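You operate a simulated robot arm through the tools that you are given. There is no shell and no other tool. Be economical: measure what you need, move in short steps, check, and stop when the job is done.

Carry out the task below with a simulated robot arm. There is one attempt and no reset: what you move stays moved.

TASK
Set the dose dial to 20 ml and pump one shot into the measuring cup.
Fine: bring the slide back to LOAD with the cup in it; nothing spilt.
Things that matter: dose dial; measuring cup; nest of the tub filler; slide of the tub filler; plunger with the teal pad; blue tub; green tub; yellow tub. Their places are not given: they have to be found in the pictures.

It is judged by the outcome, as a careful person would: the job done as asked, and still so three seconds after it is handed in. It fails if anything else is knocked over, pushed out of place, dropped, spilled or broken.

THE ROBOT
A 6-joint arm with a two-finger parallel gripper, fixed in place. Base frame: the origin is at the foot of the arm, x ahead of it, y to its left, z up; the work surface is at about z = 0. Lengths are in m, angles in rad, forces in N, time in s.
With the tool pointing down near the work surface it reaches from about 0.14 to 0.58 m from the base axis. Its first joint turns from -1.152 to 1.152 rad. Payload 2.1 kg.
Tool frame: the origin (TCP) lies between the finger pads and is the grasp point; the fingertips stand 0.03 m ahead of it; z points along the fingers, y is the line along which they close. The gripper opens to 0.094 m. The fingers are 0.028 m wide and 0.01 m thick; the gripper's body (0.05 by 0.096 m) begins 0.055 m behind the TCP.
Orientation is that of the tool frame in the base frame, as a unit quaternion [x, y, z, w]. With the fingers straight down and closing along the base's y, the tool's x points along the base's -x, its y along +y and its z along -z.

THE INTERFACE
- The arm moves only by the tool jog_arm. Its argument "motion" is a list of rows, each a list of 7 numbers: the shift along the tool's x, y, z in units of 150 mm (1.0 is 150 mm), then the turn, a rotation vector about the tool's x, y, z in units of 90 degrees (1.0 is 90 degrees), then the opening, from 0 (shut) to 1 (fully open). In form: [[x, y, z, wx, wy, wz, gripper], ...]. A call has 1 to 10 rows; each row is the pose to reach, as a shift and turn from the pose commanded when the call began, along the tool's axes at that moment. A call with a number of a shift or a turn outside -1 to 1 is refused whole. A row lasts 0.2 s, in which the tool goes at most 0.05 m and 0.15 rad; a call with a longer step from one row to the next is refused whole, and so is a gripper value outside its range. A pose out of reach is approached as far as the arm can. The call stops where the force on the tool passes 40 N (or 10 N more than at its start, if that is more) or the arm is blocked; 0.2 s more then pass. The fingers move at their own pace (about 0.072 m/s each) and stop on an object; they squeeze with about 42 N. The grip force told is the motor's: it shows also when the fingers shut on nothing. Time passes only in rows, and 0.2 s behind the last, so rows that repeat a pose let the fingers close. It gives the time, the measured TCP pose, the force on the tool (base axes), the opening and the grip force at its end, in the units of the frame above (readings bear some noise).
- Cameras (640 x 400 px; columns grow to the right, rows downward): "scene" is fixed at [0.0733, -0.3826, 0.4944]; the picture's right is [0.55, -0.84, 0.00], its down [-0.42, -0.28, -0.86] and it looks along [0.72, 0.47, -0.51] (base axes); focal length 254 px, centre (320, 200). "wrist" rides on the gripper at [-0.037, 0, -0.058] in the tool frame; the picture's right is [0.00, -1.00, 0.00], its down [0.97, 0.00, -0.24] and it looks along [0.24, 0.00, 0.97] (tool axes); focal length 218 px, centre (320, 200).
- get_image(camera): a new picture of that camera. No time passes.
- measure_at(camera, pixels): for up to 12 pixels [column, row] of the newest picture of that camera ("zoom" is the newest enlarged one), the place [x, y, z] in the base frame of the surface seen there, good to about 0.002 m, but the place of the scene camera against the robot may be out by one fixed shift of up to 0.012 m in any direction. No time passes.
- inspect(camera, box): a new picture of the part [left, top, right, bottom] of that camera's present view, enlarged. No time passes.
- hand_in(): hands the job in; it is judged then, once.

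Work in short steps. Measure before you move; look again where a grasp or a placing could have gone wrong, and mend it. You have 80 turns and 34 pictures in all, the two below and enlarged ones among them. Open the gripper and draw the arm clear of the work before you hand the job in, unless the task says otherwise; then end with one line.

The tools are called after "Request:" as name(argument=value, ...) on one line, values as JSON. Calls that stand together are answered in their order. jog_arm: Moves the arm, as the interface text tells. Its arguments: {"type":"object","properties":{"motion":{"type":"array"}},"required":["motion"]} The other tools are called the same way: get_image (camera) takes a picture; measure_at (camera, pixels) gives the place of the surface under pixels of a picture; inspect (camera, box) takes an enlarged picture of a part of a camera's view; hand_in () hands the job in.

At the start:

```text
t: 0.0
tool_pos: [0.304, -0.158, 0.3769]
tcp_rot: [0.0, 1.0, -0.001, 0.0]
contact_force: [0.1, 0.0, -0.1]
grip_width: 0.094
grasp_force: 0.0
```

scene: 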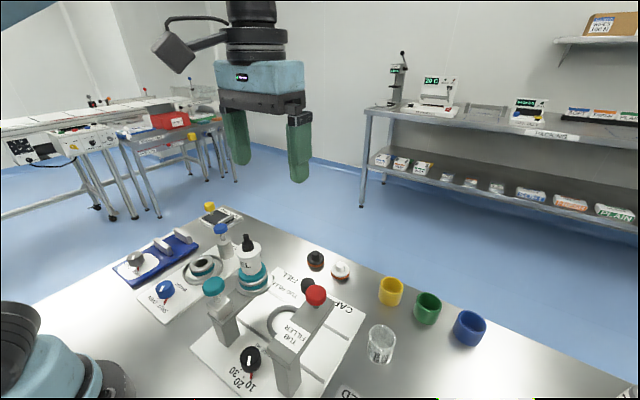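
wrist: 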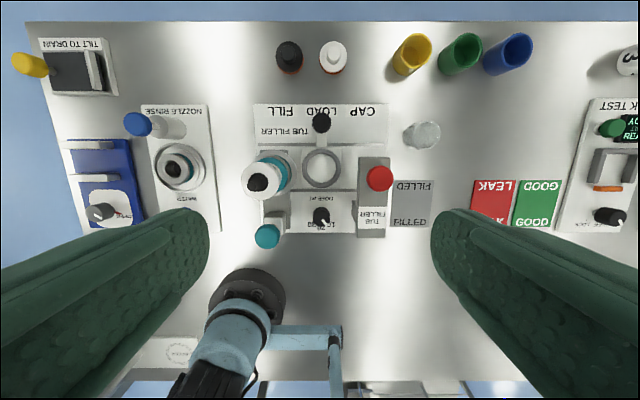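

I'll look closely at the tub filler in both views.

Request:
inspect(camera="wrist", box=[230, 90, 450, 250])

Request:
inspect(camera="scene", box=[180, 220, 420, 400])

Request:
measure_at(camera="wrist", pixels=[[321, 214], [321, 122], [321, 167], [336, 167], [267, 236], [378, 179], [262, 180], [425, 133], [285, 200], [345, 200], [412, 200], [345, 155]])

```text
2.50 times, centred on (340, 170) of wrist
```

zoom: 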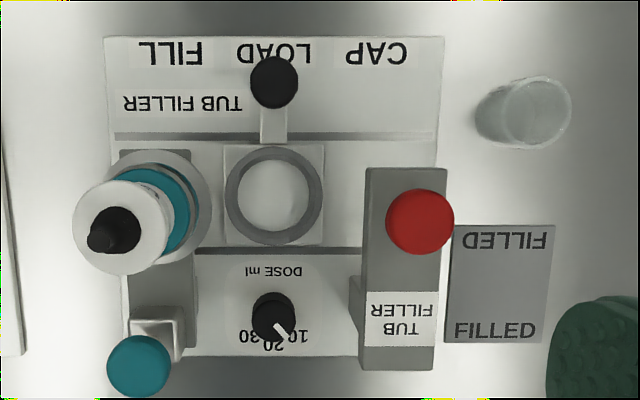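

```text
2.22 times, centred on (300, 310) of scene
```

zoom: 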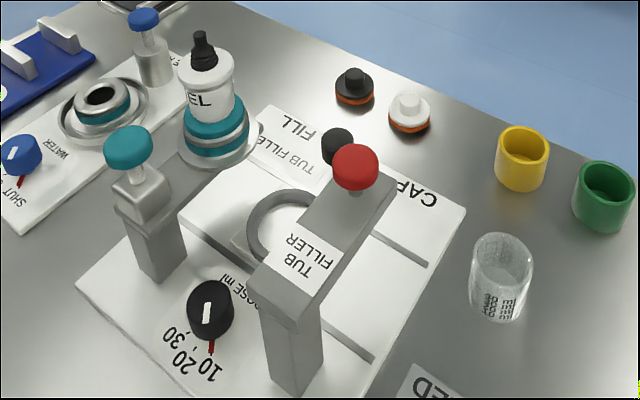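

```text
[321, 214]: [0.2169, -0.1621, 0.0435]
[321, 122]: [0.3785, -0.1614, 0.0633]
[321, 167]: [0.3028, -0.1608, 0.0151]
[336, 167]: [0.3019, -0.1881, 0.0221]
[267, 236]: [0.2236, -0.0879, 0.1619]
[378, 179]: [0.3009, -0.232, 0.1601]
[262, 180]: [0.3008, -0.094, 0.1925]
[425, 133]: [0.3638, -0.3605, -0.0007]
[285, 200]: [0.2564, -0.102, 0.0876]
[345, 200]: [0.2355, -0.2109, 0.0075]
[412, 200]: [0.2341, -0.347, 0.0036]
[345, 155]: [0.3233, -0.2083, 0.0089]
```

Dial pointer sits at 10, nest at LOAD. I measure the scene zoom for heights and clearances.

Request:
measure_at(camera="zoom", pixels=[[208, 295], [335, 137], [355, 155], [128, 140], [140, 185], [155, 225], [300, 285], [285, 310], [290, 360], [497, 250], [480, 240], [212, 345]])

Request:
measure_at(camera="wrist", pixels=[[360, 160], [360, 200], [360, 230], [385, 200], [275, 222], [290, 215], [290, 200], [280, 180], [290, 170], [305, 150], [337, 182], [415, 140]])

```text
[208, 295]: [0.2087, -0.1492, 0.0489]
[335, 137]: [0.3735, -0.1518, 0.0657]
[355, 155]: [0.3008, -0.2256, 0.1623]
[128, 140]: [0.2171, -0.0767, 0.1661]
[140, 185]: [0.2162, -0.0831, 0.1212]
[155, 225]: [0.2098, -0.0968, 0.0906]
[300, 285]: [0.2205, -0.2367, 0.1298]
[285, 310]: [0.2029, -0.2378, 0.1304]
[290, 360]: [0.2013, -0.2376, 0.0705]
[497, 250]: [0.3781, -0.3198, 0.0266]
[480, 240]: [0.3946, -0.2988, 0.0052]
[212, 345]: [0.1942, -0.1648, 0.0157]
```

```text
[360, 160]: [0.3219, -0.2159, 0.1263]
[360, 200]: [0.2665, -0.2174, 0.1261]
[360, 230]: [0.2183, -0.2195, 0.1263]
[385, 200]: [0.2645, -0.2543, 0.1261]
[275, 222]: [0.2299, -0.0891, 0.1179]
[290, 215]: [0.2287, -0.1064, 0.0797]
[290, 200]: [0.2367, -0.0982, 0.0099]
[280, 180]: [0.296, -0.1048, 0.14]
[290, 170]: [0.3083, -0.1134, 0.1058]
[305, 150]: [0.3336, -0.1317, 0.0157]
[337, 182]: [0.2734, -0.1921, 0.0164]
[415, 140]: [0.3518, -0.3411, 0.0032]
```

Cup is near (0.375,-0.335). I move above it for a closer look.

Request:
jog_arm(motion=[[-0.09, -0.2, 0.16, 0, 0, 0, 1], [-0.19, -0.4, 0.32, 0, 0, 0, 1], [-0.28, -0.6, 0.48, 0, 0, 0, 1], [-0.38, -0.8, 0.64, 0, 0, 0, 1], [-0.47, -1.0, 0.8, 0, 0, 0, 1], [-0.47, -1.0, 0.8, 0, 0, 0, 1]])

Request:
get_image(camera="wrist")

```text
t: 1.4
tool_pos: [0.3757, -0.3065, 0.2572]
tcp_rot: [0.001, 1.0, 0.0, -0.001]
contact_force: [0.4, -0.5, -0.5]
grip_width: 0.0937
grasp_force: 0.0
```

```text
29 pictures are left
```

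wrist: 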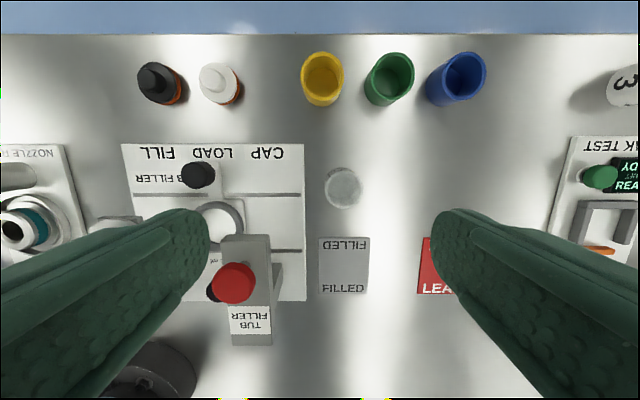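

Request:
inspect(camera="wrist", box=[304, 160, 384, 210])

Request:
measure_at(camera="zoom", pixels=[[320, 220], [180, 220], [460, 220], [320, 70], [320, 360], [320, 62], [200, 140], [440, 300]])

Request:
measure_at(camera="wrist", pixels=[[343, 188], [326, 188], [360, 188], [343, 170], [343, 206]])

```text
8.00 times, centred on (344, 185) of wrist
```

zoom: 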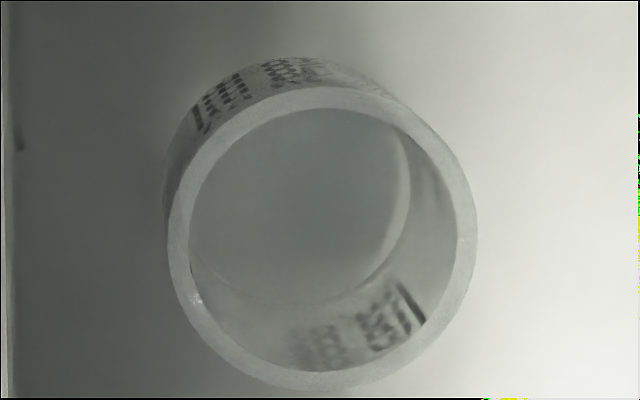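

```text
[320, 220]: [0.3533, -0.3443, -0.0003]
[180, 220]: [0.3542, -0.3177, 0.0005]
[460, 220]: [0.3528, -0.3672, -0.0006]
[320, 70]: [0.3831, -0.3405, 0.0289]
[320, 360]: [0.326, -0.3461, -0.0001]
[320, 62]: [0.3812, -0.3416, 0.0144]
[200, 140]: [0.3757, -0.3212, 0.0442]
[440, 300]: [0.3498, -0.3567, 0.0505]
```

```text
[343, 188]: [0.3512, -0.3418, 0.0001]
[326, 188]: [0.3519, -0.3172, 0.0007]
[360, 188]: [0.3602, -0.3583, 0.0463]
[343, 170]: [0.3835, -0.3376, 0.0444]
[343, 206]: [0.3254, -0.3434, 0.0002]
```

Cup rim (344,190) gives centre ≈(0.361,-0.3375), height ≈0.05, diameter ≈0.046. I turn the tool 90° so that fingers close along x (clear of arch and bottle at the nest) while shifting over the cup.

Request:
jog_arm(motion=[[0.01, -0.02, 0, 0, 0, 0.09, 1], [0.02, -0.04, 0, 0, 0, 0.18, 1], [0.03, -0.06, 0, 0, 0, 0.27, 1], [0.04, -0.08, 0, 0, 0, 0.36, 1], [0.05, -0.1, 0, 0, 0, 0.45, 1], [0.06, -0.12, 0, 0, 0, 0.54, 1], [0.07, -0.14, 0, 0, 0, 0.63, 1], [0.08, -0.17, 0, 0, 0, 0.72, 1], [0.09, -0.19, 0, 0, 0, 0.81, 1], [0.098, -0.207, 0, 0, 0, 0.9, 1]])

Request:
jog_arm(motion=[[0, 0, 0, 0, 0, 0.05, 1], [0, 0, 0, 0, 0, 0.1, 1], [0, 0, 0.2, 0, 0, 0.1, 1], [0, 0, 0.4, 0, 0, 0.1, 1], [0, 0, 0.6, 0, 0, 0.1, 1], [0, 0, 0.6, 0, 0, 0.1, 1]])

Request:
get_image(camera="wrist")

```text
t: 3.6
tool_pos: [0.3602, -0.3401, 0.2571]
tcp_rot: [0.65, 0.76, 0.0, 0.0]
contact_force: [0.3, 0.0, 0.4]
grip_width: 0.0939
grasp_force: 0.0
```

```text
t: 5.0
tool_pos: [0.3572, -0.3371, 0.1658]
tcp_rot: [0.707, 0.707, 0.001, 0.0]
contact_force: [-0.1, 0.1, -0.8]
grip_width: 0.094
grasp_force: 0.0
```

```text
27 pictures are left
```

wrist: 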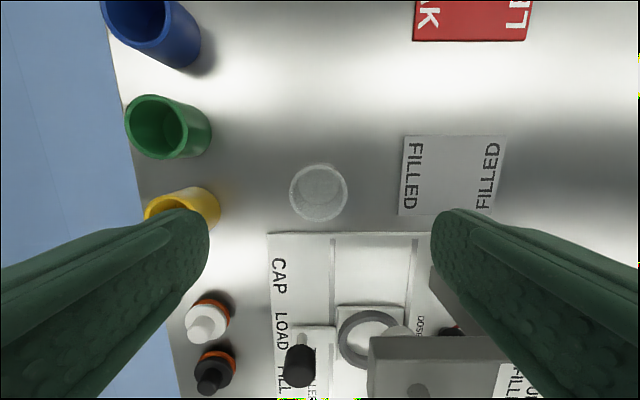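

Cup rim centre (319,193) ⇒ (0.358,-0.337): aligned. Descend to z=0.05 and close.

Request:
jog_arm(motion=[[0, 0.005, 0.2, 0, 0, 0, 1], [0, 0.005, 0.4, 0, 0, 0, 1], [0, 0.005, 0.6, 0, 0, 0, 1], [0, 0.005, 0.77, 0, 0, 0, 1], [0, 0.005, 0.77, 0, 0, 0, 0.4], [0, 0.005, 0.77, 0, 0, 0, 0.4], [0, 0.005, 0.77, 0, 0, 0, 0.4], [0, 0.005, 0.77, 0, 0, 0, 0.4]])

Request:
get_image(camera="wrist")

```text
t: 6.8
tool_pos: [0.3585, -0.339, 0.0514]
tcp_rot: [0.707, 0.707, 0.001, 0.0]
contact_force: [0.7, -0.4, -0.3]
grip_width: 0.0478
grasp_force: 42.1
```

```text
26 pictures are left
```

wrist: 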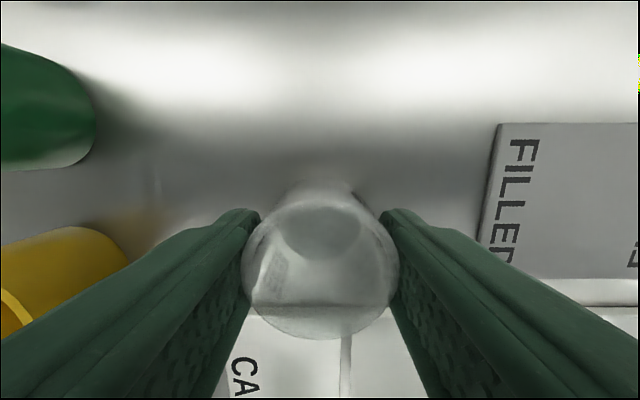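

Cup gripped (0.0478 m). Lift high.

Request:
jog_arm(motion=[[0, 0, -0.1, 0, 0, 0, 0.4], [0, 0, -0.35, 0, 0, 0, 0.4], [0, 0, -0.65, 0, 0, 0, 0.4], [0, 0, -0.95, 0, 0, 0, 0.4]])

Request:
jog_arm(motion=[[0, 0, -0.2, 0, 0, 0, 0.4], [0.1, -0.05, -0.4, 0, 0, 0, 0.4], [0.35, -0.12, -0.4, 0, 0, 0, 0.4], [0.65, -0.24, -0.4, 0, 0, 0, 0.4], [0.95, -0.385, -0.4, 0, 0, 0, 0.4], [0.95, -0.385, -0.4, 0, 0, 0, 0.4]])

Request:
get_image(camera="wrist")

Request:
get_image(camera="scene")

```text
t: 7.8
tool_pos: [0.3612, -0.3397, 0.1945]
tcp_rot: [0.707, 0.707, 0.0, 0.001]
contact_force: [0.4, 0.5, -0.7]
grip_width: 0.0479
grasp_force: 42.3
```

```text
t: 9.2
tool_pos: [0.3008, -0.1946, 0.2544]
tcp_rot: [0.707, 0.707, 0.0, 0.0]
contact_force: [-0.6, 0.0, -0.3]
grip_width: 0.0476
grasp_force: 41.3
```

```text
25 pictures are left
```

wrist: 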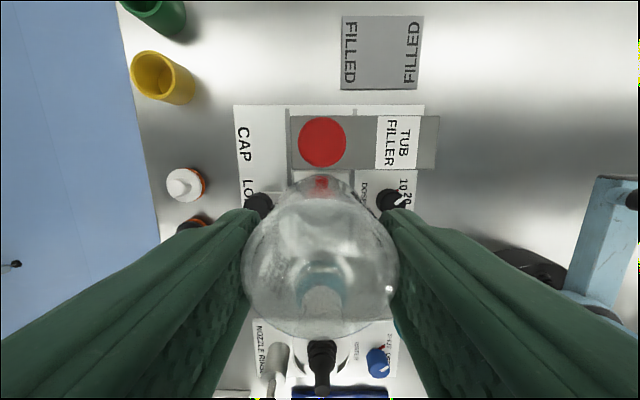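

```text
24 pictures are left
```

scene: 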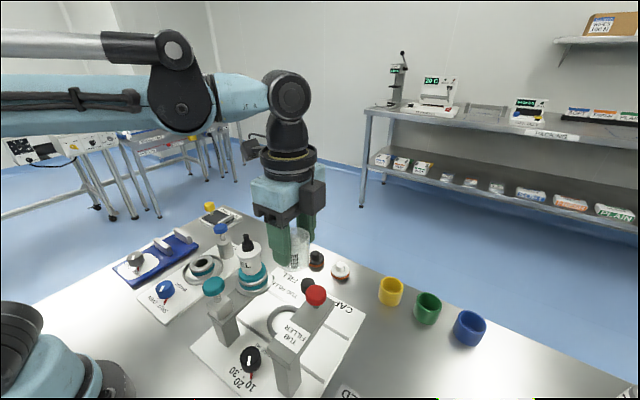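

I check the gripper's side for protruding parts before descending between the arch and bottle.

Request:
inspect(camera="scene", box=[200, 120, 360, 320])

```text
2.00 times, centred on (280, 220) of scene
```

zoom: 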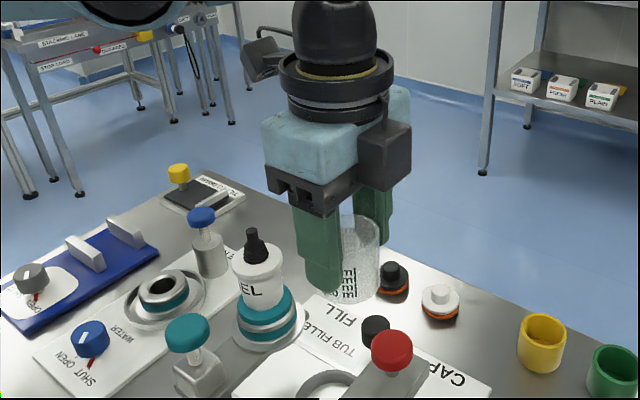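

Request:
measure_at(camera="zoom", pixels=[[372, 155], [396, 155], [408, 150], [372, 184], [385, 186], [300, 150], [300, 190], [258, 292], [250, 245], [180, 330], [190, 375]])

```text
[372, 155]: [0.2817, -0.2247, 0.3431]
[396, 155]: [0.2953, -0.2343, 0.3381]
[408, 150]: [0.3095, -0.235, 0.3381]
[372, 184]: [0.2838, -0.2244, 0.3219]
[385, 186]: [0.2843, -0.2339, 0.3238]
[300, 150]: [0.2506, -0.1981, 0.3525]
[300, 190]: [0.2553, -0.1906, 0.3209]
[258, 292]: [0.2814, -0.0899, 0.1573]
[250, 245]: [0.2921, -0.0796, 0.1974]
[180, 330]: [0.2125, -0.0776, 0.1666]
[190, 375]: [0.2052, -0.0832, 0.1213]
```

Camera box reaches ~0.05 m toward −y; at y=-0.161 clearance to the red knob edge (-0.216) is ~5 mm. Move over the nest, descend to z≈0.11 and look.

Request:
jog_arm(motion=[[0.12, 0, 0, 0, 0, 0, 0.4], [0.23, 0, 0, 0, 0, 0, 0.4], [0.23, 0, 0.2, 0, 0, 0, 0.4], [0.23, 0, 0.4, 0, 0, 0, 0.4], [0.23, 0, 0.6, 0, 0, 0, 0.4], [0.23, 0, 0.8, 0, 0, 0, 0.4], [0.23, 0, 0.93, 0, 0, 0, 0.4], [0.23, 0, 0.93, 0, 0, 0, 0.4]])

Request:
inspect(camera="scene", box=[220, 210, 360, 370])

Request:
get_image(camera="wrist")

```text
t: 11.0
tool_pos: [0.3007, -0.1601, 0.1144]
tcp_rot: [0.707, 0.708, 0.0, 0.0]
contact_force: [0.5, 0.6, 0.1]
grip_width: 0.0478
grasp_force: 42.5
```

```text
2.50 times, centred on (290, 290) of scene
```

zoom: 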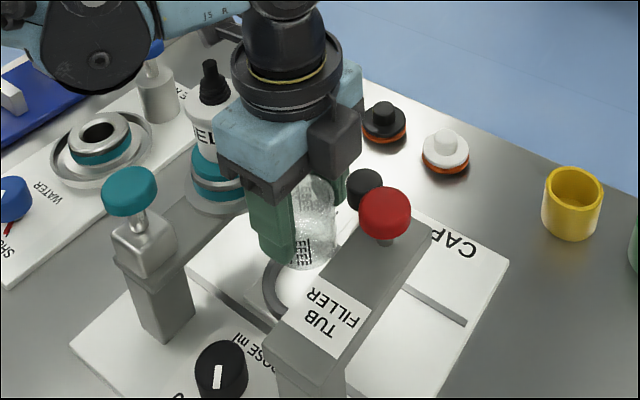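

```text
21 pictures are left
```

wrist: 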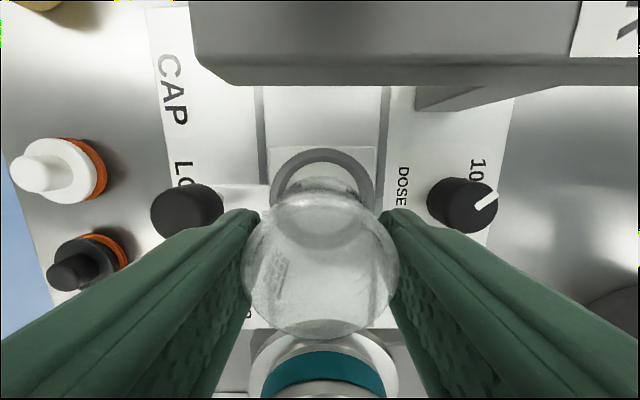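

Nest centre ≈(0.299,-0.159). Nudge and lower to just above the floor (~z 0.07).

Request:
jog_arm(motion=[[0.007, -0.01, 0, 0, 0, 0, 0.4], [0.007, -0.01, 0.1, 0, 0, 0, 0.4], [0.007, -0.01, 0.2, 0, 0, 0, 0.4], [0.007, -0.01, 0.28, 0, 0, 0, 0.4], [0.007, -0.01, 0.29, 0, 0, 0, 0.4]])

Request:
inspect(camera="scene", box=[240, 220, 340, 340])

```text
t: 11.9
tool_pos: [0.3012, -0.158, 0.0806]
tcp_rot: [0.706, 0.708, 0.006, -0.005]
contact_force: [-3.1, -1.7, 31.6]
grip_width: 0.0479
grasp_force: 42.1
stopped in row 4: the force on the tool passed its limit (the readings are from after the stop); the commanded pose is now the measured one
```

```text
3.33 times, centred on (290, 280) of scene
```

zoom: 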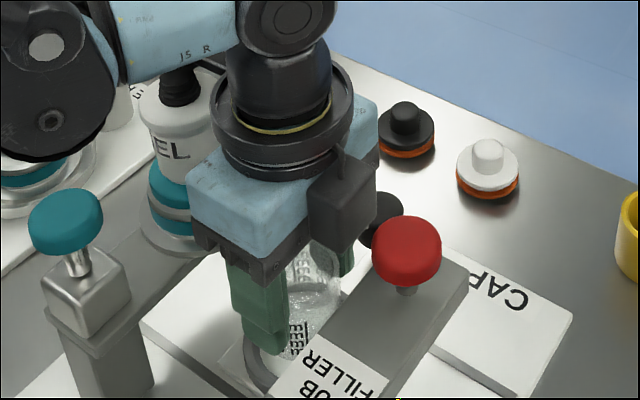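

Contact early, at z=0.081. Back off slightly and see what touched.

Request:
measure_at(camera="zoom", pixels=[[251, 365], [258, 378], [232, 355], [200, 345], [180, 85], [262, 335], [300, 345], [340, 215], [405, 215], [355, 245]])

Request:
get_image(camera="wrist")

```text
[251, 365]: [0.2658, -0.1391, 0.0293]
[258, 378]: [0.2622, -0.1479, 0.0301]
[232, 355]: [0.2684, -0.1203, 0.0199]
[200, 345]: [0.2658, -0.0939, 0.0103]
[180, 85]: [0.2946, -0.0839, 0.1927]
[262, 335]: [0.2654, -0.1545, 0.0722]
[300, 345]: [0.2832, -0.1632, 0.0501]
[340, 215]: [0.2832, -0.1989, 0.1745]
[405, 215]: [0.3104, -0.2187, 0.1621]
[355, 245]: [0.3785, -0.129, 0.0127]
```

```text
19 pictures are left
```

wrist: 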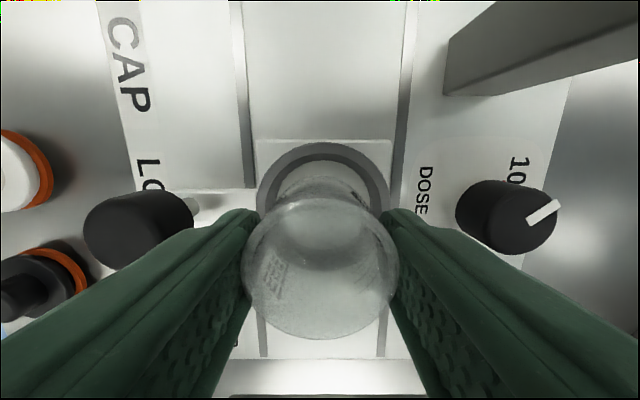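

Request:
inspect(camera="wrist", box=[240, 130, 400, 230])

Request:
measure_at(camera="zoom", pixels=[[330, 60], [330, 95], [330, 125], [330, 150], [330, 190], [90, 240], [575, 240], [320, 215], [130, 240], [540, 240]])

```text
4.00 times, centred on (320, 180) of wrist
```

zoom: 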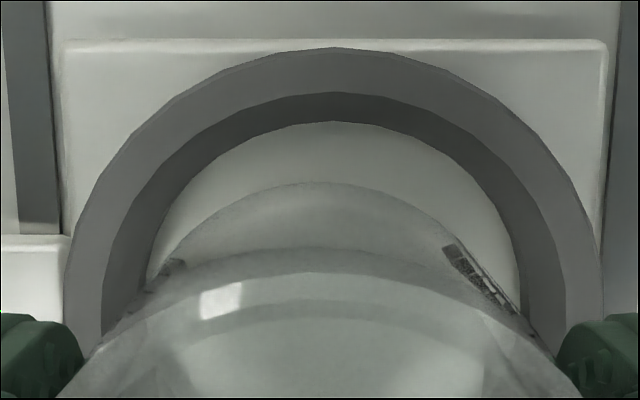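

```text
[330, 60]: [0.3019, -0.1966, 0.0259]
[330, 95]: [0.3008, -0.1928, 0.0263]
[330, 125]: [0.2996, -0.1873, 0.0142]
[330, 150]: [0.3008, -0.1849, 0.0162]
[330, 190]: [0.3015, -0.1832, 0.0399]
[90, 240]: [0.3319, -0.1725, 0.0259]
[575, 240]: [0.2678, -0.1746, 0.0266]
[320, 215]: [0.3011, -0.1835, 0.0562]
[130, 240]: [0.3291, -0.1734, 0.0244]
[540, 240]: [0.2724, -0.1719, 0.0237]
```

The cup's +y edge appears to have hit the ring top (ring z 0.026, centre ≈(0.300,-0.161)); tilt of the tool agrees. Raise 6 mm, shift −3.5 mm in y and −1 mm in x, undo the tilt, then lower gently.

Request:
jog_arm(motion=[[0, 0, -0.04, 0, -0.01, 0, 0.4], [-0.023, -0.007, -0.04, 0, -0.01, 0, 0.4], [-0.023, -0.007, -0.04, 0, -0.01, 0, 0.4]])

Request:
get_image(camera="wrist")

```text
t: 12.7
tool_pos: [0.3001, -0.162, 0.0857]
tcp_rot: [0.707, 0.707, -0.002, 0.002]
contact_force: [0.2, 0.0, -0.7]
grip_width: 0.0478
grasp_force: 41.4
```

```text
17 pictures are left
```

wrist: 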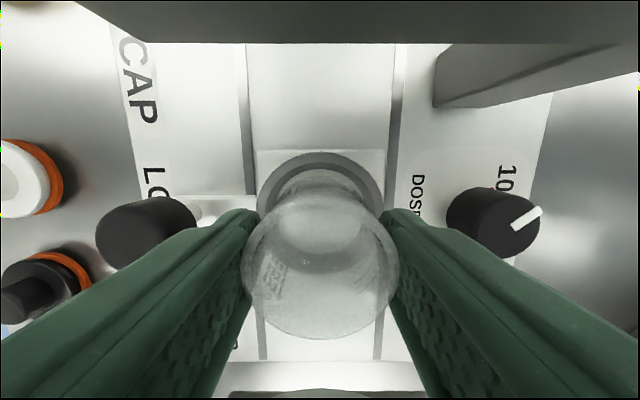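

Request:
jog_arm(motion=[[0, 0, 0.03, 0, 0, 0, 0.4], [0, 0, 0.05, 0, 0, 0, 0.4], [0, 0, 0.07, 0, 0, 0, 0.4], [0, 0, 0.09, 0, 0, 0, 0.4], [0, 0, 0.105, 0, 0, 0, 0.4], [0, 0, 0.115, 0, 0, 0, 0.4]])

```text
t: 13.3
tool_pos: [0.3002, -0.1608, 0.0824]
tcp_rot: [0.707, 0.708, 0.002, -0.002]
contact_force: [-3.1, -1.9, 26.8]
grip_width: 0.0475
grasp_force: 41.3
stopped in row 2: the force on the tool passed its limit (the readings are from after the stop); the commanded pose is now the measured one
```

Same contact again; it may not be the cup. I inspect the wrist/forearm near the bottle pump.

Request:
inspect(camera="scene", box=[225, 195, 345, 295])

Request:
measure_at(camera="zoom", pixels=[[200, 155], [200, 120], [200, 90], [300, 210], [280, 180], [350, 200], [230, 230], [250, 290], [270, 330], [445, 330], [400, 370], [240, 160]])

```text
4.00 times, centred on (285, 245) of scene
```

zoom: 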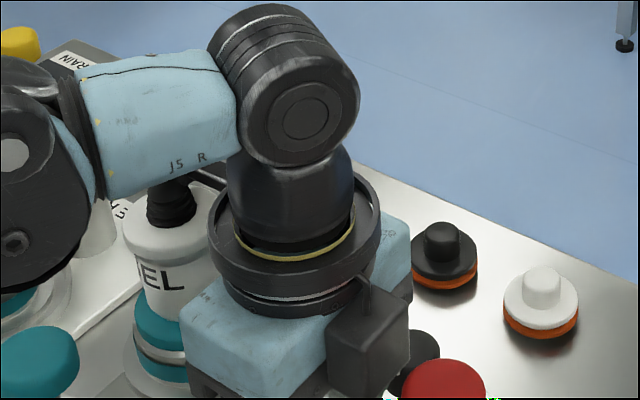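

```text
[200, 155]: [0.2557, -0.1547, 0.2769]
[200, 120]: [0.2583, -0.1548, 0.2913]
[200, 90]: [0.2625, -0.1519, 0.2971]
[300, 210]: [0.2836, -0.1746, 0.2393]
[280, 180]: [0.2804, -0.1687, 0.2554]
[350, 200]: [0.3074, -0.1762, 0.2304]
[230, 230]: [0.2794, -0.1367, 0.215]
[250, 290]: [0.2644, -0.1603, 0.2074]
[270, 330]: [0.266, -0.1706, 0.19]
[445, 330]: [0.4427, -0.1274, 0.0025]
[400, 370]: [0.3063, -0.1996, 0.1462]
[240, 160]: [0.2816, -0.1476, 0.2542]
```

Request:
inspect(camera="wrist", box=[220, 130, 420, 350])

Request:
inspect(camera="wrist", box=[250, 135, 400, 235])

Request:
measure_at(camera="zoom", pixels=[[310, 60], [310, 90], [310, 105], [310, 120], [310, 130], [310, 140], [310, 150], [310, 160], [310, 170], [310, 180], [310, 200], [310, 230]])

```text
1.82 times, centred on (320, 240) of wrist
```

zoom: 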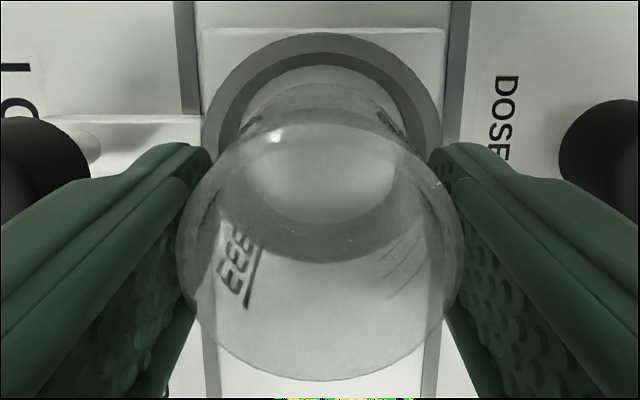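

```text
4.00 times, centred on (325, 185) of wrist
```

zoom: 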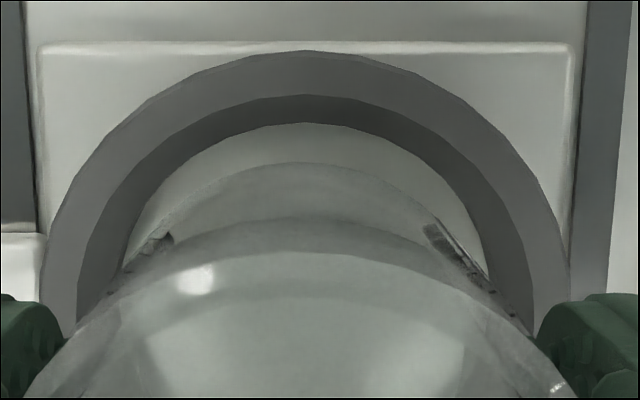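

```text
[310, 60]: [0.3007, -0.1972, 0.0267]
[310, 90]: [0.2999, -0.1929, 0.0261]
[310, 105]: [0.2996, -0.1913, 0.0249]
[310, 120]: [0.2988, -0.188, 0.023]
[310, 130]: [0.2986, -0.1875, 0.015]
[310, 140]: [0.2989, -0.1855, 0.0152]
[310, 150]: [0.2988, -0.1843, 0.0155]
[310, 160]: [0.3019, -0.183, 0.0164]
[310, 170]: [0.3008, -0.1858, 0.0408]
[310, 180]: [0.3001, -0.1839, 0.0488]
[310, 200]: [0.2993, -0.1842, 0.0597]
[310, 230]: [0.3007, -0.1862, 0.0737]
```

Request:
inspect(camera="scene", box=[190, 200, 330, 360])

Request:
measure_at(camera="zoom", pixels=[[110, 155], [125, 170], [140, 140], [180, 120], [195, 115], [200, 160], [165, 185], [150, 210], [215, 155], [250, 190], [262, 240], [270, 290]])

```text
2.50 times, centred on (260, 280) of scene
```

zoom: 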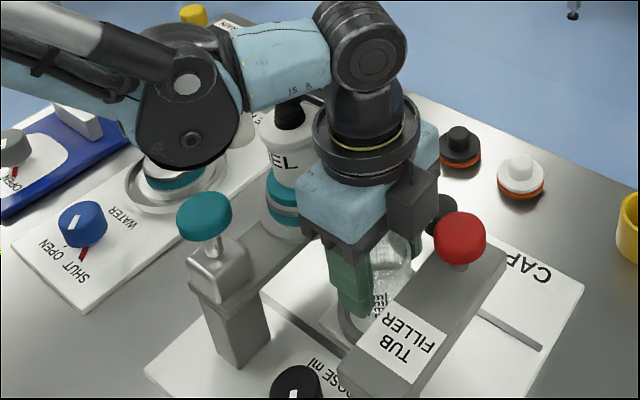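

```text
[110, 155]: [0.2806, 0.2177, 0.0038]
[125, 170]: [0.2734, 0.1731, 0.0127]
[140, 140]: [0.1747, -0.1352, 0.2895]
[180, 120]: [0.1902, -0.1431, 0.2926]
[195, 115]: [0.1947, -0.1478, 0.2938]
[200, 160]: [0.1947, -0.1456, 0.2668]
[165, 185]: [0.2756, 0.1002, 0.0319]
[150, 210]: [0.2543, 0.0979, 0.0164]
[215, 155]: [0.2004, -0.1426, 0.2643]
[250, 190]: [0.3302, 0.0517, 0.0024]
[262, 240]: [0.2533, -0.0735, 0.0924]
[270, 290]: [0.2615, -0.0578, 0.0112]
```

Request:
inspect(camera="scene", box=[295, 260, 375, 340])

```text
5.00 times, centred on (335, 300) of scene
```

zoom: 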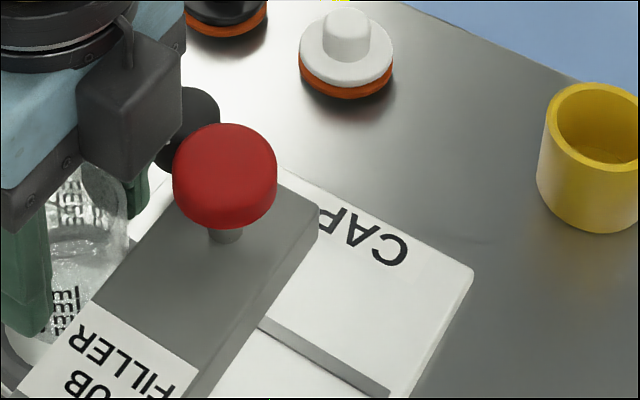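

Request:
measure_at(camera="zoom", pixels=[[120, 178], [130, 100], [140, 170], [150, 80], [172, 120], [180, 175], [225, 140], [180, 215], [150, 240], [30, 250], [70, 310], [85, 200]])

```text
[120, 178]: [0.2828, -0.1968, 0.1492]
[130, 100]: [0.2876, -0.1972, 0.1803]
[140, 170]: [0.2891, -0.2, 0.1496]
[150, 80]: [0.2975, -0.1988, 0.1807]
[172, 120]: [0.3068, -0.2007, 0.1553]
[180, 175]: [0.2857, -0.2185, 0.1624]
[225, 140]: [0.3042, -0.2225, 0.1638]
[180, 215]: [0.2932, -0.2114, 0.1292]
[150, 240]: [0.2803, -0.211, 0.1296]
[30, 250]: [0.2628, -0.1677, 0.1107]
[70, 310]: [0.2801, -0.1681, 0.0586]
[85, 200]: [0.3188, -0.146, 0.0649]
```

Box clears arch and knob by ~1 cm. Probe: raise, shift −y by 4 mm, and descend in finer steps to compare contact height.

Request:
jog_arm(motion=[[0, 0, -0.04, 0, -0.003, 0, 0.4], [-0.027, -0.005, -0.04, 0, -0.003, 0, 0.4], [-0.027, -0.005, -0.02, 0, -0.003, 0, 0.4], [-0.027, -0.005, -0.01, 0, -0.003, 0, 0.4], [-0.027, -0.005, 0.0, 0, -0.003, 0, 0.4], [-0.027, -0.005, 0.01, 0, -0.003, 0, 0.4], [-0.027, -0.005, 0.02, 0, -0.003, 0, 0.4], [-0.027, -0.005, 0.03, 0, -0.003, 0, 0.4], [-0.027, -0.005, 0.04, 0, -0.003, 0, 0.4], [-0.027, -0.005, 0.05, 0, -0.003, 0, 0.4]])

```text
t: 14.6
tool_pos: [0.2996, -0.1648, 0.0827]
tcp_rot: [0.707, 0.708, 0.001, -0.003]
contact_force: [-2.9, -2.6, 24.9]
grip_width: 0.0473
grasp_force: 42.2
stopped in row 6: the force on the tool passed its limit (the readings are from after the stop); the commanded pose is now the measured one
```

Contact height is flat and independent of y: something else touches. A dark box on a cable loop hangs from the wrist and now seems to be behind the bottle pump near scene px (258,239); check it.

Request:
inspect(camera="scene", box=[230, 220, 290, 260])

Request:
measure_at(camera="zoom", pixels=[[250, 150], [280, 150], [290, 190], [300, 120], [230, 120], [200, 130], [180, 190], [170, 170], [260, 180], [270, 210], [320, 150], [310, 175]])

```text
10.00 times, centred on (260, 240) of scene
```

zoom: 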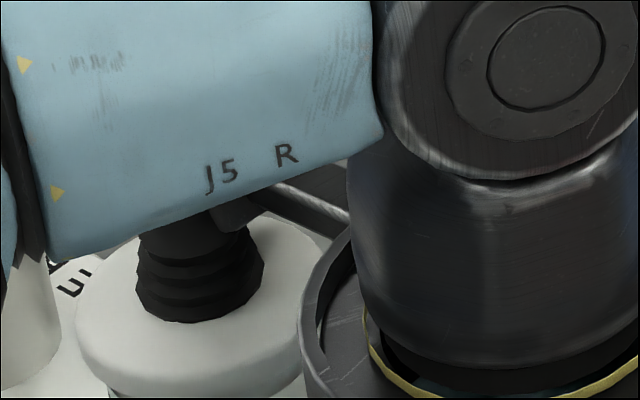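

```text
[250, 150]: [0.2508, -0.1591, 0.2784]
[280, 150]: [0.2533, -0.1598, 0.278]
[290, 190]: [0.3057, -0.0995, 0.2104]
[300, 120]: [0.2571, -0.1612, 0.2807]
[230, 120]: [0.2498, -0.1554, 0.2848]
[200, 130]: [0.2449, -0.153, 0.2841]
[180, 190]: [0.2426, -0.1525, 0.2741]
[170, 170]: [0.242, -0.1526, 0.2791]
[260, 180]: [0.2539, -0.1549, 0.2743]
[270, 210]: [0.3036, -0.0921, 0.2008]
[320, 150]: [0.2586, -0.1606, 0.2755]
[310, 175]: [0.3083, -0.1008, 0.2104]
```

Found it: a rod/box on the tool's +x side (z≈TCP+0.12) is resting on the bottle's pump. I lift, then rotate 34° more so that hook points past the bottle toward +x.

Request:
jog_arm(motion=[[0, 0, -0.1, -0.002, -0.003, 0, 0.4], [0.027, 0, -0.3, -0.002, -0.003, 0, 0.4], [0.027, 0, -0.55, -0.002, -0.003, 0, 0.4], [0.027, 0, -0.55, -0.002, -0.003, 0, 0.4]])

Request:
jog_arm(motion=[[0, 0, 0, 0, 0, 0.09, 0.4], [0, 0, 0, 0, 0, 0.18, 0.4], [0, 0, 0, 0, 0, 0.27, 0.4], [0, 0, 0, 0, 0, 0.34, 0.4], [0, 0, 0, 0, 0, 0.38, 0.4], [0, 0, 0, 0, 0, 0.38, 0.4]])

Request:
get_image(camera="scene")

```text
t: 15.6
tool_pos: [0.2984, -0.1617, 0.1631]
tcp_rot: [0.707, 0.708, -0.001, 0.002]
contact_force: [-0.1, 0.4, -0.8]
grip_width: 0.0477
grasp_force: 42.1
```

```text
t: 17.0
tool_pos: [0.2992, -0.1607, 0.1638]
tcp_rot: [0.884, 0.468, 0.001, 0.002]
contact_force: [1.1, -0.3, 0.4]
grip_width: 0.0477
grasp_force: 42.2
```

```text
10 pictures are left
```

scene: 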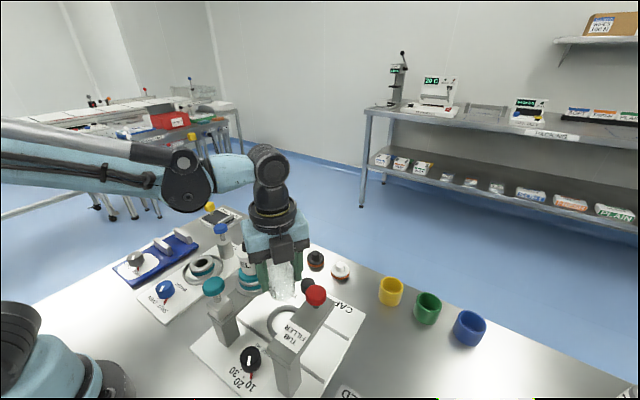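

Aligned at (0.299,-0.161). Descend, finer after z≈0.09.

Request:
jog_arm(motion=[[0, 0, 0.2, 0, 0, 0, 0.4], [0, 0, 0.4, 0, 0, 0, 0.4], [0, 0, 0.48, 0, 0, 0, 0.4], [0, 0, 0.52, 0, 0, 0, 0.4], [0, 0, 0.55, 0, 0, 0, 0.4], [0, 0, 0.57, 0, 0, 0, 0.4], [0, 0, 0.59, 0, 0, 0, 0.4], [0, 0, 0.61, 0, 0, 0, 0.4], [0, 0, 0.625, 0, 0, 0, 0.4], [0, 0, 0.635, 0, 0, 0, 0.4]])

```text
t: 19.2
tool_pos: [0.3005, -0.1614, 0.0692]
tcp_rot: [0.883, 0.469, 0.0, 0.002]
contact_force: [0.3, 0.5, -0.8]
grip_width: 0.0475
grasp_force: 42.0
```

Now inside the nest without contact. Lower the last few mm gently.

Request:
jog_arm(motion=[[0, 0, 0.006, 0, 0, 0, 0.4], [0, 0, 0.012, 0, 0, 0, 0.4], [0, 0, 0.018, 0, 0, 0, 0.4]])

Request:
get_image(camera="wrist")

```text
t: 20.0
tool_pos: [0.2988, -0.1615, 0.0668]
tcp_rot: [0.884, 0.468, -0.001, 0.001]
contact_force: [-2.0, 0.3, 22.4]
grip_width: 0.0475
grasp_force: 41.8
```

```text
9 pictures are left
```

wrist: 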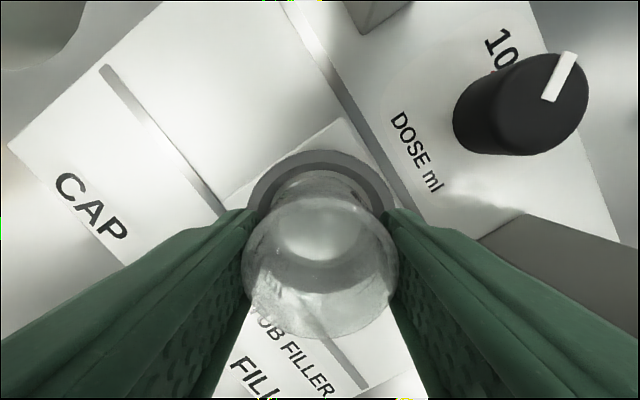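

Cup is seated (22 N at z≈0.067). Open partly and lift straight up.

Request:
jog_arm(motion=[[0, 0, -0.008, 0, 0, 0, 0.5], [0, 0, -0.008, 0, 0, 0, 0.62], [0, 0, -0.008, 0, 0, 0, 0.66], [0, 0, -0.1, 0, 0, 0, 0.66], [0, 0, -0.3, 0, 0, 0, 0.66], [0, 0, -0.5, 0, 0, 0, 0.66], [0, 0, -0.75, 0, 0, 0, 0.66], [0, 0, -1.0, 0, 0, 0, 0.66]])

Request:
get_image(camera="wrist")

```text
t: 21.8
tool_pos: [0.3021, -0.1582, 0.2174]
tcp_rot: [0.883, 0.469, -0.001, 0.003]
contact_force: [-0.3, 0.4, 0.3]
grip_width: 0.0622
grasp_force: 0.1
```

```text
8 pictures are left
```

wrist: 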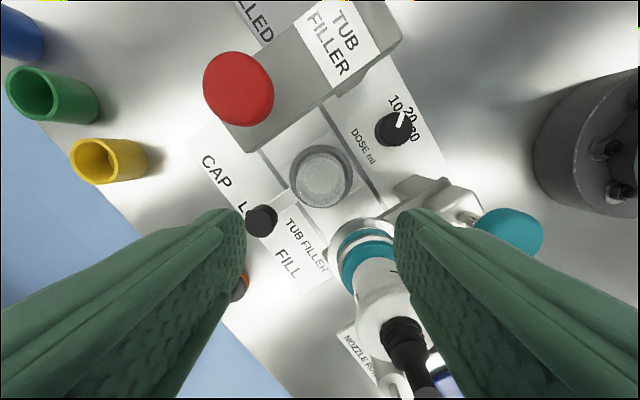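

Cup stands in the nest. Now measure the dial and its labels.

Request:
inspect(camera="wrist", box=[355, 85, 435, 165])

Request:
measure_at(camera="wrist", pixels=[[394, 103], [410, 112], [416, 133], [392, 131], [510, 230], [440, 188], [462, 195], [262, 220], [322, 175], [238, 88], [305, 165], [310, 250]])

```text
5.00 times, centred on (395, 125) of wrist
```

zoom: 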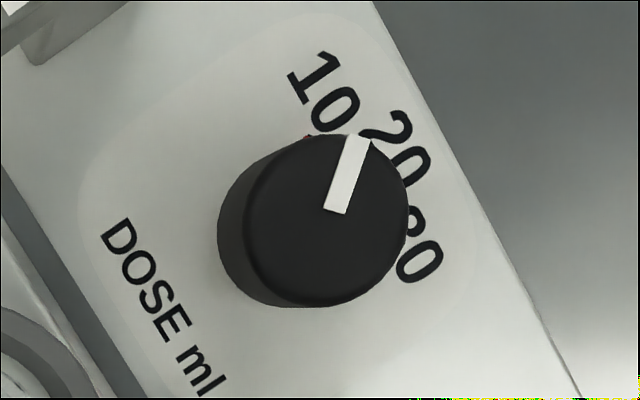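

```text
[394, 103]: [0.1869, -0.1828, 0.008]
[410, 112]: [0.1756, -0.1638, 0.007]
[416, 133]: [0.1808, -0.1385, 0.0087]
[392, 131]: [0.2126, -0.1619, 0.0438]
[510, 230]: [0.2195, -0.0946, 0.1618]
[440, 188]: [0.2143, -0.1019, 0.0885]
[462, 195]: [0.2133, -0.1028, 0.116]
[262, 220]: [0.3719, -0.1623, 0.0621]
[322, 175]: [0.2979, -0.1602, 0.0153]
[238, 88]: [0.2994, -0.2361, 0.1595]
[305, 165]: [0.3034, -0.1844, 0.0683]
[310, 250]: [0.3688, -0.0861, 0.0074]
```

Dial centre ≈(0.209,-0.160), pointer ≈40° (10) from the "20" direction (−x). To keep the hook off the teal plunger, I turn the tool so the hook points −y; rotate at height.

Request:
jog_arm(motion=[[0, 0, 0, 0, 0, -0.095, 0.6], [0, 0, 0, 0, 0, -0.19, 0.6], [0, 0, 0, 0, 0, -0.285, 0.6], [0, 0, 0, 0, 0, -0.38, 0.6], [0, 0, 0, 0, 0, -0.475, 0.6], [0, 0, 0, 0, 0, -0.57, 0.6], [0, 0, 0, 0, 0, -0.665, 0.6], [0, 0, 0, 0, 0, -0.76, 0.6], [0, 0, 0, 0, 0, -0.855, 0.6], [0, 0, 0, 0, 0, -0.95, 0.6]])

Request:
jog_arm(motion=[[0, 0, 0, 0, 0, -0.095, 0.6], [0, 0, 0, 0, 0, -0.19, 0.6], [0, 0, 0, 0, 0, -0.285, 0.6], [0, 0, 0, 0, 0, -0.38, 0.6], [0, 0, 0, 0, 0, -0.475, 0.6], [0, 0, 0, 0, 0, -0.57, 0.6], [0, 0, 0, 0, 0, -0.665, 0.6], [0, 0, 0, 0, 0, -0.76, 0.6], [0, 0, 0, 0, 0, -0.855, 0.6], [0, 0, 0, 0, 0, -0.95, 0.6]])

Request:
jog_arm(motion=[[0, 0, 0, 0, 0, -0.09, 0.6], [0, 0, 0, 0, 0, -0.18, 0.6], [0, 0, 0, 0, 0, -0.27, 0.6], [0, 0, 0, 0, 0, -0.36, 0.6], [0, 0, 0, 0, 0, -0.45, 0.6], [0, 0, 0, 0, 0, -0.45, 0.6]])

```text
t: 24.0
tool_pos: [0.3005, -0.16, 0.2161]
tcp_rot: [0.329, 0.944, -0.001, 0.001]
contact_force: [0.6, 0.3, -0.1]
grip_width: 0.0565
grasp_force: 0.1
```

```text
t: 26.2
tool_pos: [0.2996, -0.1615, 0.2162]
tcp_rot: [-0.399, 0.917, -0.001, 0.0]
contact_force: [0.0, 0.5, 1.5]
grip_width: 0.0561
grasp_force: 0.0
```

```text
t: 27.6
tool_pos: [0.3007, -0.1598, 0.2162]
tcp_rot: [-0.691, 0.723, -0.001, -0.001]
contact_force: [-0.4, 0.3, 0.0]
grip_width: 0.0566
grasp_force: 0.1
```

Request:
jog_arm(motion=[[0.01, 0.2, 0, 0, 0, 0, 0.6], [0.02, 0.4, 0, 0, 0, 0, 0.6], [0.027, 0.607, 0, 0, 0, 0, 0.6], [0.027, 0.607, 0.2, 0, 0, 0, 0.6], [0.027, 0.607, 0.4, 0, 0, 0, 0.6], [0.027, 0.607, 0.4, 0, 0, 0, 0.6]])

Request:
get_image(camera="wrist")

```text
t: 29.0
tool_pos: [0.2098, -0.1616, 0.156]
tcp_rot: [-0.691, 0.723, -0.001, -0.001]
contact_force: [-0.2, 1.0, 0.2]
grip_width: 0.0564
grasp_force: 0.1
```

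```text
6 pictures are left
```

wrist: 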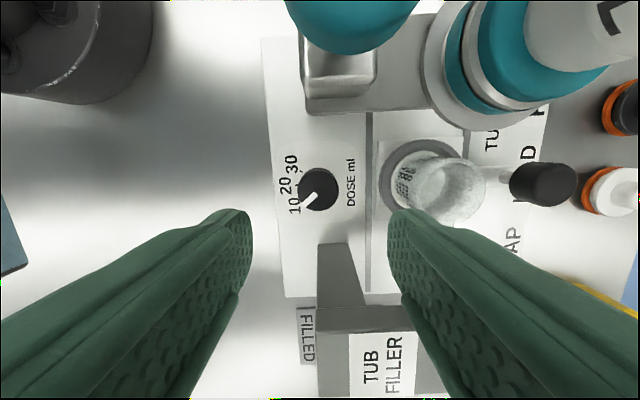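

Dial centre ≈(0.208,-0.160), labels at ±40°. Descend over the knob to z≈0.055 and grip.

Request:
jog_arm(motion=[[-0.007, 0.01, 0.15, 0, 0, 0, 0.6], [-0.007, 0.01, 0.3, 0, 0, 0, 0.6], [-0.007, 0.01, 0.45, 0, 0, 0, 0.6], [-0.007, 0.01, 0.57, 0, 0, 0, 0.6], [-0.007, 0.01, 0.67, 0, 0, 0, 0.6], [-0.007, 0.01, 0.67, 0, 0, 0, 0.25], [-0.007, 0.01, 0.67, 0, 0, 0, 0.25], [-0.007, 0.01, 0.67, 0, 0, 0, 0.25]])

```text
t: 30.8
tool_pos: [0.2087, -0.1607, 0.0568]
tcp_rot: [-0.691, 0.723, -0.003, 0.001]
contact_force: [19.6, -3.0, -31.2]
grip_width: 0.0338
grasp_force: 44.0
```

Gripped (0.034 m). Turn +42° in small steps, easing the lateral stress.

Request:
jog_arm(motion=[[0, -0.007, 0.005, 0, 0, 0.05, 0.25], [0, -0.007, 0.005, 0, 0, 0.13, 0.25], [0, -0.007, 0.005, 0, 0, 0.21, 0.25], [0, -0.007, 0.005, 0, 0, 0.29, 0.25], [0, -0.007, 0.005, 0, 0, 0.37, 0.25], [0, -0.007, 0.005, 0, 0, 0.45, 0.25], [0, -0.007, 0.005, 0, 0, 0.46, 0.25], [0, -0.007, 0.005, 0, 0, 0.46, 0.25]])

```text
t: 32.6
tool_pos: [0.208, -0.1603, 0.0538]
tcp_rot: [-0.39, 0.921, -0.002, -0.001]
contact_force: [-9.7, -5.4, 26.7]
grip_width: 0.0338
grasp_force: 44.7
```

Request:
jog_arm(motion=[[0, 0, 0, 0, 0, 0, 0.6], [0, 0, 0, 0, 0, 0, 0.6], [0, 0, 0, 0, 0, 0, 0.6], [0, 0, -0.15, 0, 0, 0, 0.6], [0, 0, -0.4, 0, 0, 0, 0.6], [0, 0, -0.7, 0, 0, 0, 0.6], [0, 0, -0.95, 0, 0, 0, 0.6]])

Request:
inspect(camera="wrist", box=[220, 100, 420, 300])

```text
t: 34.2
tool_pos: [0.2089, -0.1606, 0.1981]
tcp_rot: [-0.391, 0.921, -0.002, 0.0]
contact_force: [-0.2, 0.1, 0.1]
grip_width: 0.0563
grasp_force: 0.0
```

```text
2.00 times, centred on (320, 200) of wrist
```

zoom: 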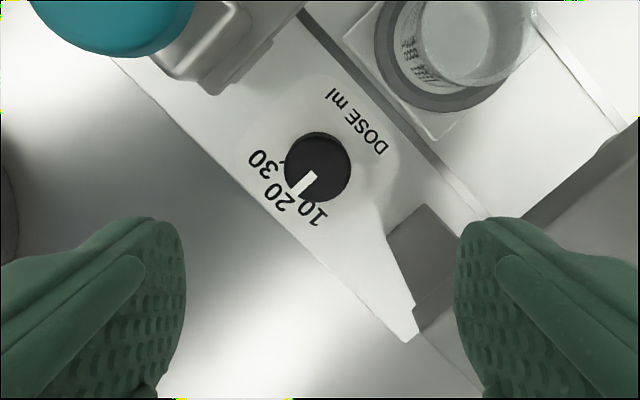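

Request:
inspect(camera="wrist", box=[284, 152, 354, 212])

```text
6.67 times, centred on (319, 182) of wrist
```

zoom: 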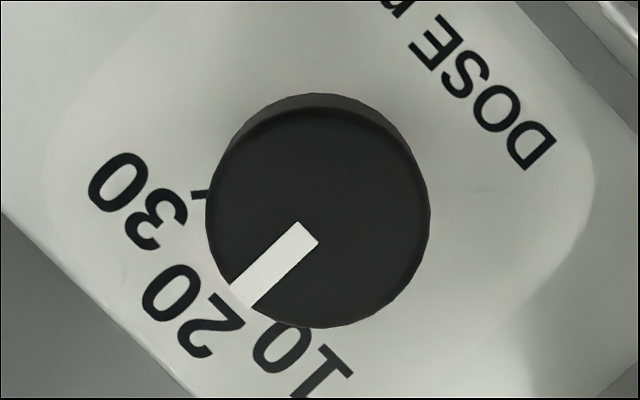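

Dial white line is parallel to the −x axis: set at 20. Next grip the slide knob (≈(0.374,-0.161), top z 0.063), fingers closing along y with hook toward +x. Rotate −134° while rising.

Request:
jog_arm(motion=[[0, 0, -0.1, 0, 0, -0.09, 0.6], [0, 0, -0.2, 0, 0, -0.18, 0.6], [0, 0, -0.3, 0, 0, -0.27, 0.6], [0, 0, -0.3, 0, 0, -0.36, 0.6], [0, 0, -0.3, 0, 0, -0.45, 0.6], [0, 0, -0.3, 0, 0, -0.54, 0.6], [0, 0, -0.3, 0, 0, -0.63, 0.6], [0, 0, -0.3, 0, 0, -0.72, 0.6], [0, 0, -0.3, 0, 0, -0.81, 0.6], [0, 0, -0.3, 0, 0, -0.9, 0.6]])

Request:
jog_arm(motion=[[0, 0, 0, 0, 0, -0.09, 0.6], [0, 0, 0, 0, 0, -0.18, 0.6], [0, 0, 0, 0, 0, -0.27, 0.6], [0, 0, 0, 0, 0, -0.36, 0.6], [0, 0, 0, 0, 0, -0.45, 0.6], [0, 0, 0, 0, 0, -0.54, 0.6], [0, 0, 0, 0, 0, -0.59, 0.6], [0, 0, 0, 0, 0, -0.59, 0.6]])

```text
t: 36.4
tool_pos: [0.2089, -0.1598, 0.2413]
tcp_rot: [0.896, -0.445, 0.001, 0.001]
contact_force: [-0.1, -0.2, 0.0]
grip_width: 0.0562
grasp_force: 0.0
```

```text
t: 38.2
tool_pos: [0.208, 0.0273, 0.237]
tcp_rot: [1.0, 0.001, 0.001, 0.003]
contact_force: [-0.1, 0.1, -0.6]
grip_width: 0.0564
grasp_force: 0.1
out of reach, approached as far as the arm can: row 2, 3, 4, 5, 6, 7, 8
```

The wrist's joint limit made the arm drift to y=0.027 (no contact). I turn back +0.45 to bring yaw within reach and check the pose.

Request:
jog_arm(motion=[[0, 0, 0, 0, 0, 0.09, 0.6], [0, 0, 0, 0, 0, 0.18, 0.6], [0, 0, 0, 0, 0, 0.27, 0.6], [0, 0, 0, 0, 0, 0.36, 0.6], [0, 0, 0, 0, 0, 0.45, 0.6], [0, 0, 0, 0, 0, 0.45, 0.6]])

```text
t: 39.6
tool_pos: [0.2112, 0.0281, 0.2406]
tcp_rot: [0.938, -0.346, 0.002, 0.001]
contact_force: [0.8, -0.3, 0.4]
grip_width: 0.0562
grasp_force: 0.1
```

Request:
jog_arm(motion=[[0, 0, -0.25, 0, 0, 0, 0.7], [0, 0, -0.45, 0, 0, 0, 0.7], [0.3, 0.04, -0.45, 0, 0, 0, 0.7], [0.6, 0.08, -0.45, 0, 0, 0, 0.7], [0.85, 0.12, -0.45, 0, 0, 0, 0.7], [0.85, 0.12, -0.45, 0, 0, -0.09, 0.7], [0.85, 0.12, -0.45, 0, 0, -0.09, 0.7]])

```text
t: 41.2
tool_pos: [0.2977, -0.0664, 0.3102]
tcp_rot: [0.961, -0.278, 0.002, 0.001]
contact_force: [0.8, -0.9, 0.1]
grip_width: 0.0656
grasp_force: 0.0
```

Request:
jog_arm(motion=[[0.27, 0.09, 0, 0, 0, 0, 0.7], [0.55, 0.18, 0, 0, 0, 0, 0.7], [0.821, 0.263, 0, 0, 0, 0, 0.7], [0.821, 0.263, 0.3, 0, 0, 0, 0.7], [0.821, 0.263, 0.6, 0, 0, 0, 0.7], [0.821, 0.263, 0.9, 0, 0, 0, 0.7], [0.821, 0.263, 0.9, 0, 0, 0, 0.7]])

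Request:
get_image(camera="wrist")

```text
t: 42.8
tool_pos: [0.3791, -0.1645, 0.175]
tcp_rot: [0.961, -0.278, 0.002, 0.001]
contact_force: [0.5, -1.4, 0.6]
grip_width: 0.0659
grasp_force: 0.1
```

```text
3 pictures are left
```

wrist: 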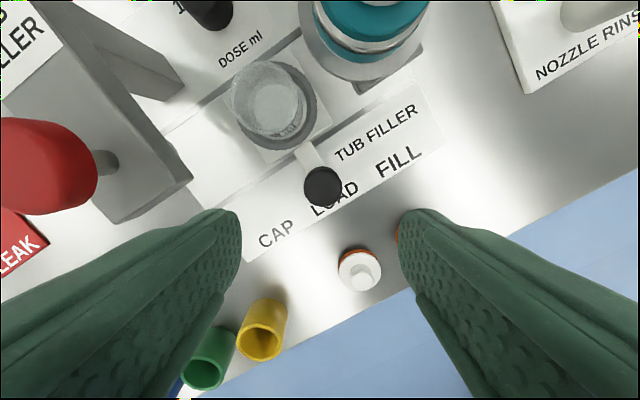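

Knob centred at (0.375,-0.160). Descend and grip it.

Request:
jog_arm(motion=[[0, 0, 0.2, 0, 0, 0, 0.7], [0, 0, 0.4, 0, 0, 0, 0.7], [0, 0, 0.58, 0, 0, 0, 0.7], [0, 0, 0.67, 0, 0, 0, 0.7], [0, 0, 0.67, 0, 0, 0, 0.5], [0, 0, 0.67, 0, 0, 0, 0.2], [0, 0, 0.67, 0, 0, 0, 0.2], [0, 0, 0.67, 0, 0, 0, 0.2], [0, 0, 0.67, 0, 0, 0, 0.2]])

```text
t: 44.8
tool_pos: [0.3804, -0.1632, 0.0744]
tcp_rot: [0.96, -0.278, 0.003, 0.001]
contact_force: [23.4, 1.0, -15.2]
grip_width: 0.0316
grasp_force: 45.0
```

Gripped. Slide toward FILL (+y) by ~73 mm in slow steps.

Request:
jog_arm(motion=[[0.005, -0.004, 0, 0, 0, 0, 0.2], [-0.02, -0.044, 0, 0, 0, 0, 0.2], [-0.052, -0.094, 0, 0, 0, 0, 0.2], [-0.084, -0.145, 0, 0, 0, 0, 0.2], [-0.116, -0.196, 0, 0, 0, 0, 0.2], [-0.148, -0.247, 0, 0, 0, 0, 0.2], [-0.18, -0.298, 0, 0, 0, 0, 0.2], [-0.212, -0.349, 0, 0, 0, 0, 0.2], [-0.24, -0.39, 0, 0, 0, 0, 0.2], [-0.254, -0.414, 0, 0, 0, 0, 0.2]])

```text
t: 47.0
tool_pos: [0.381, -0.093, 0.0754]
tcp_rot: [0.961, -0.278, 0.001, 0.0]
contact_force: [-3.1, -1.7, 35.0]
grip_width: 0.0312
grasp_force: 45.3
```

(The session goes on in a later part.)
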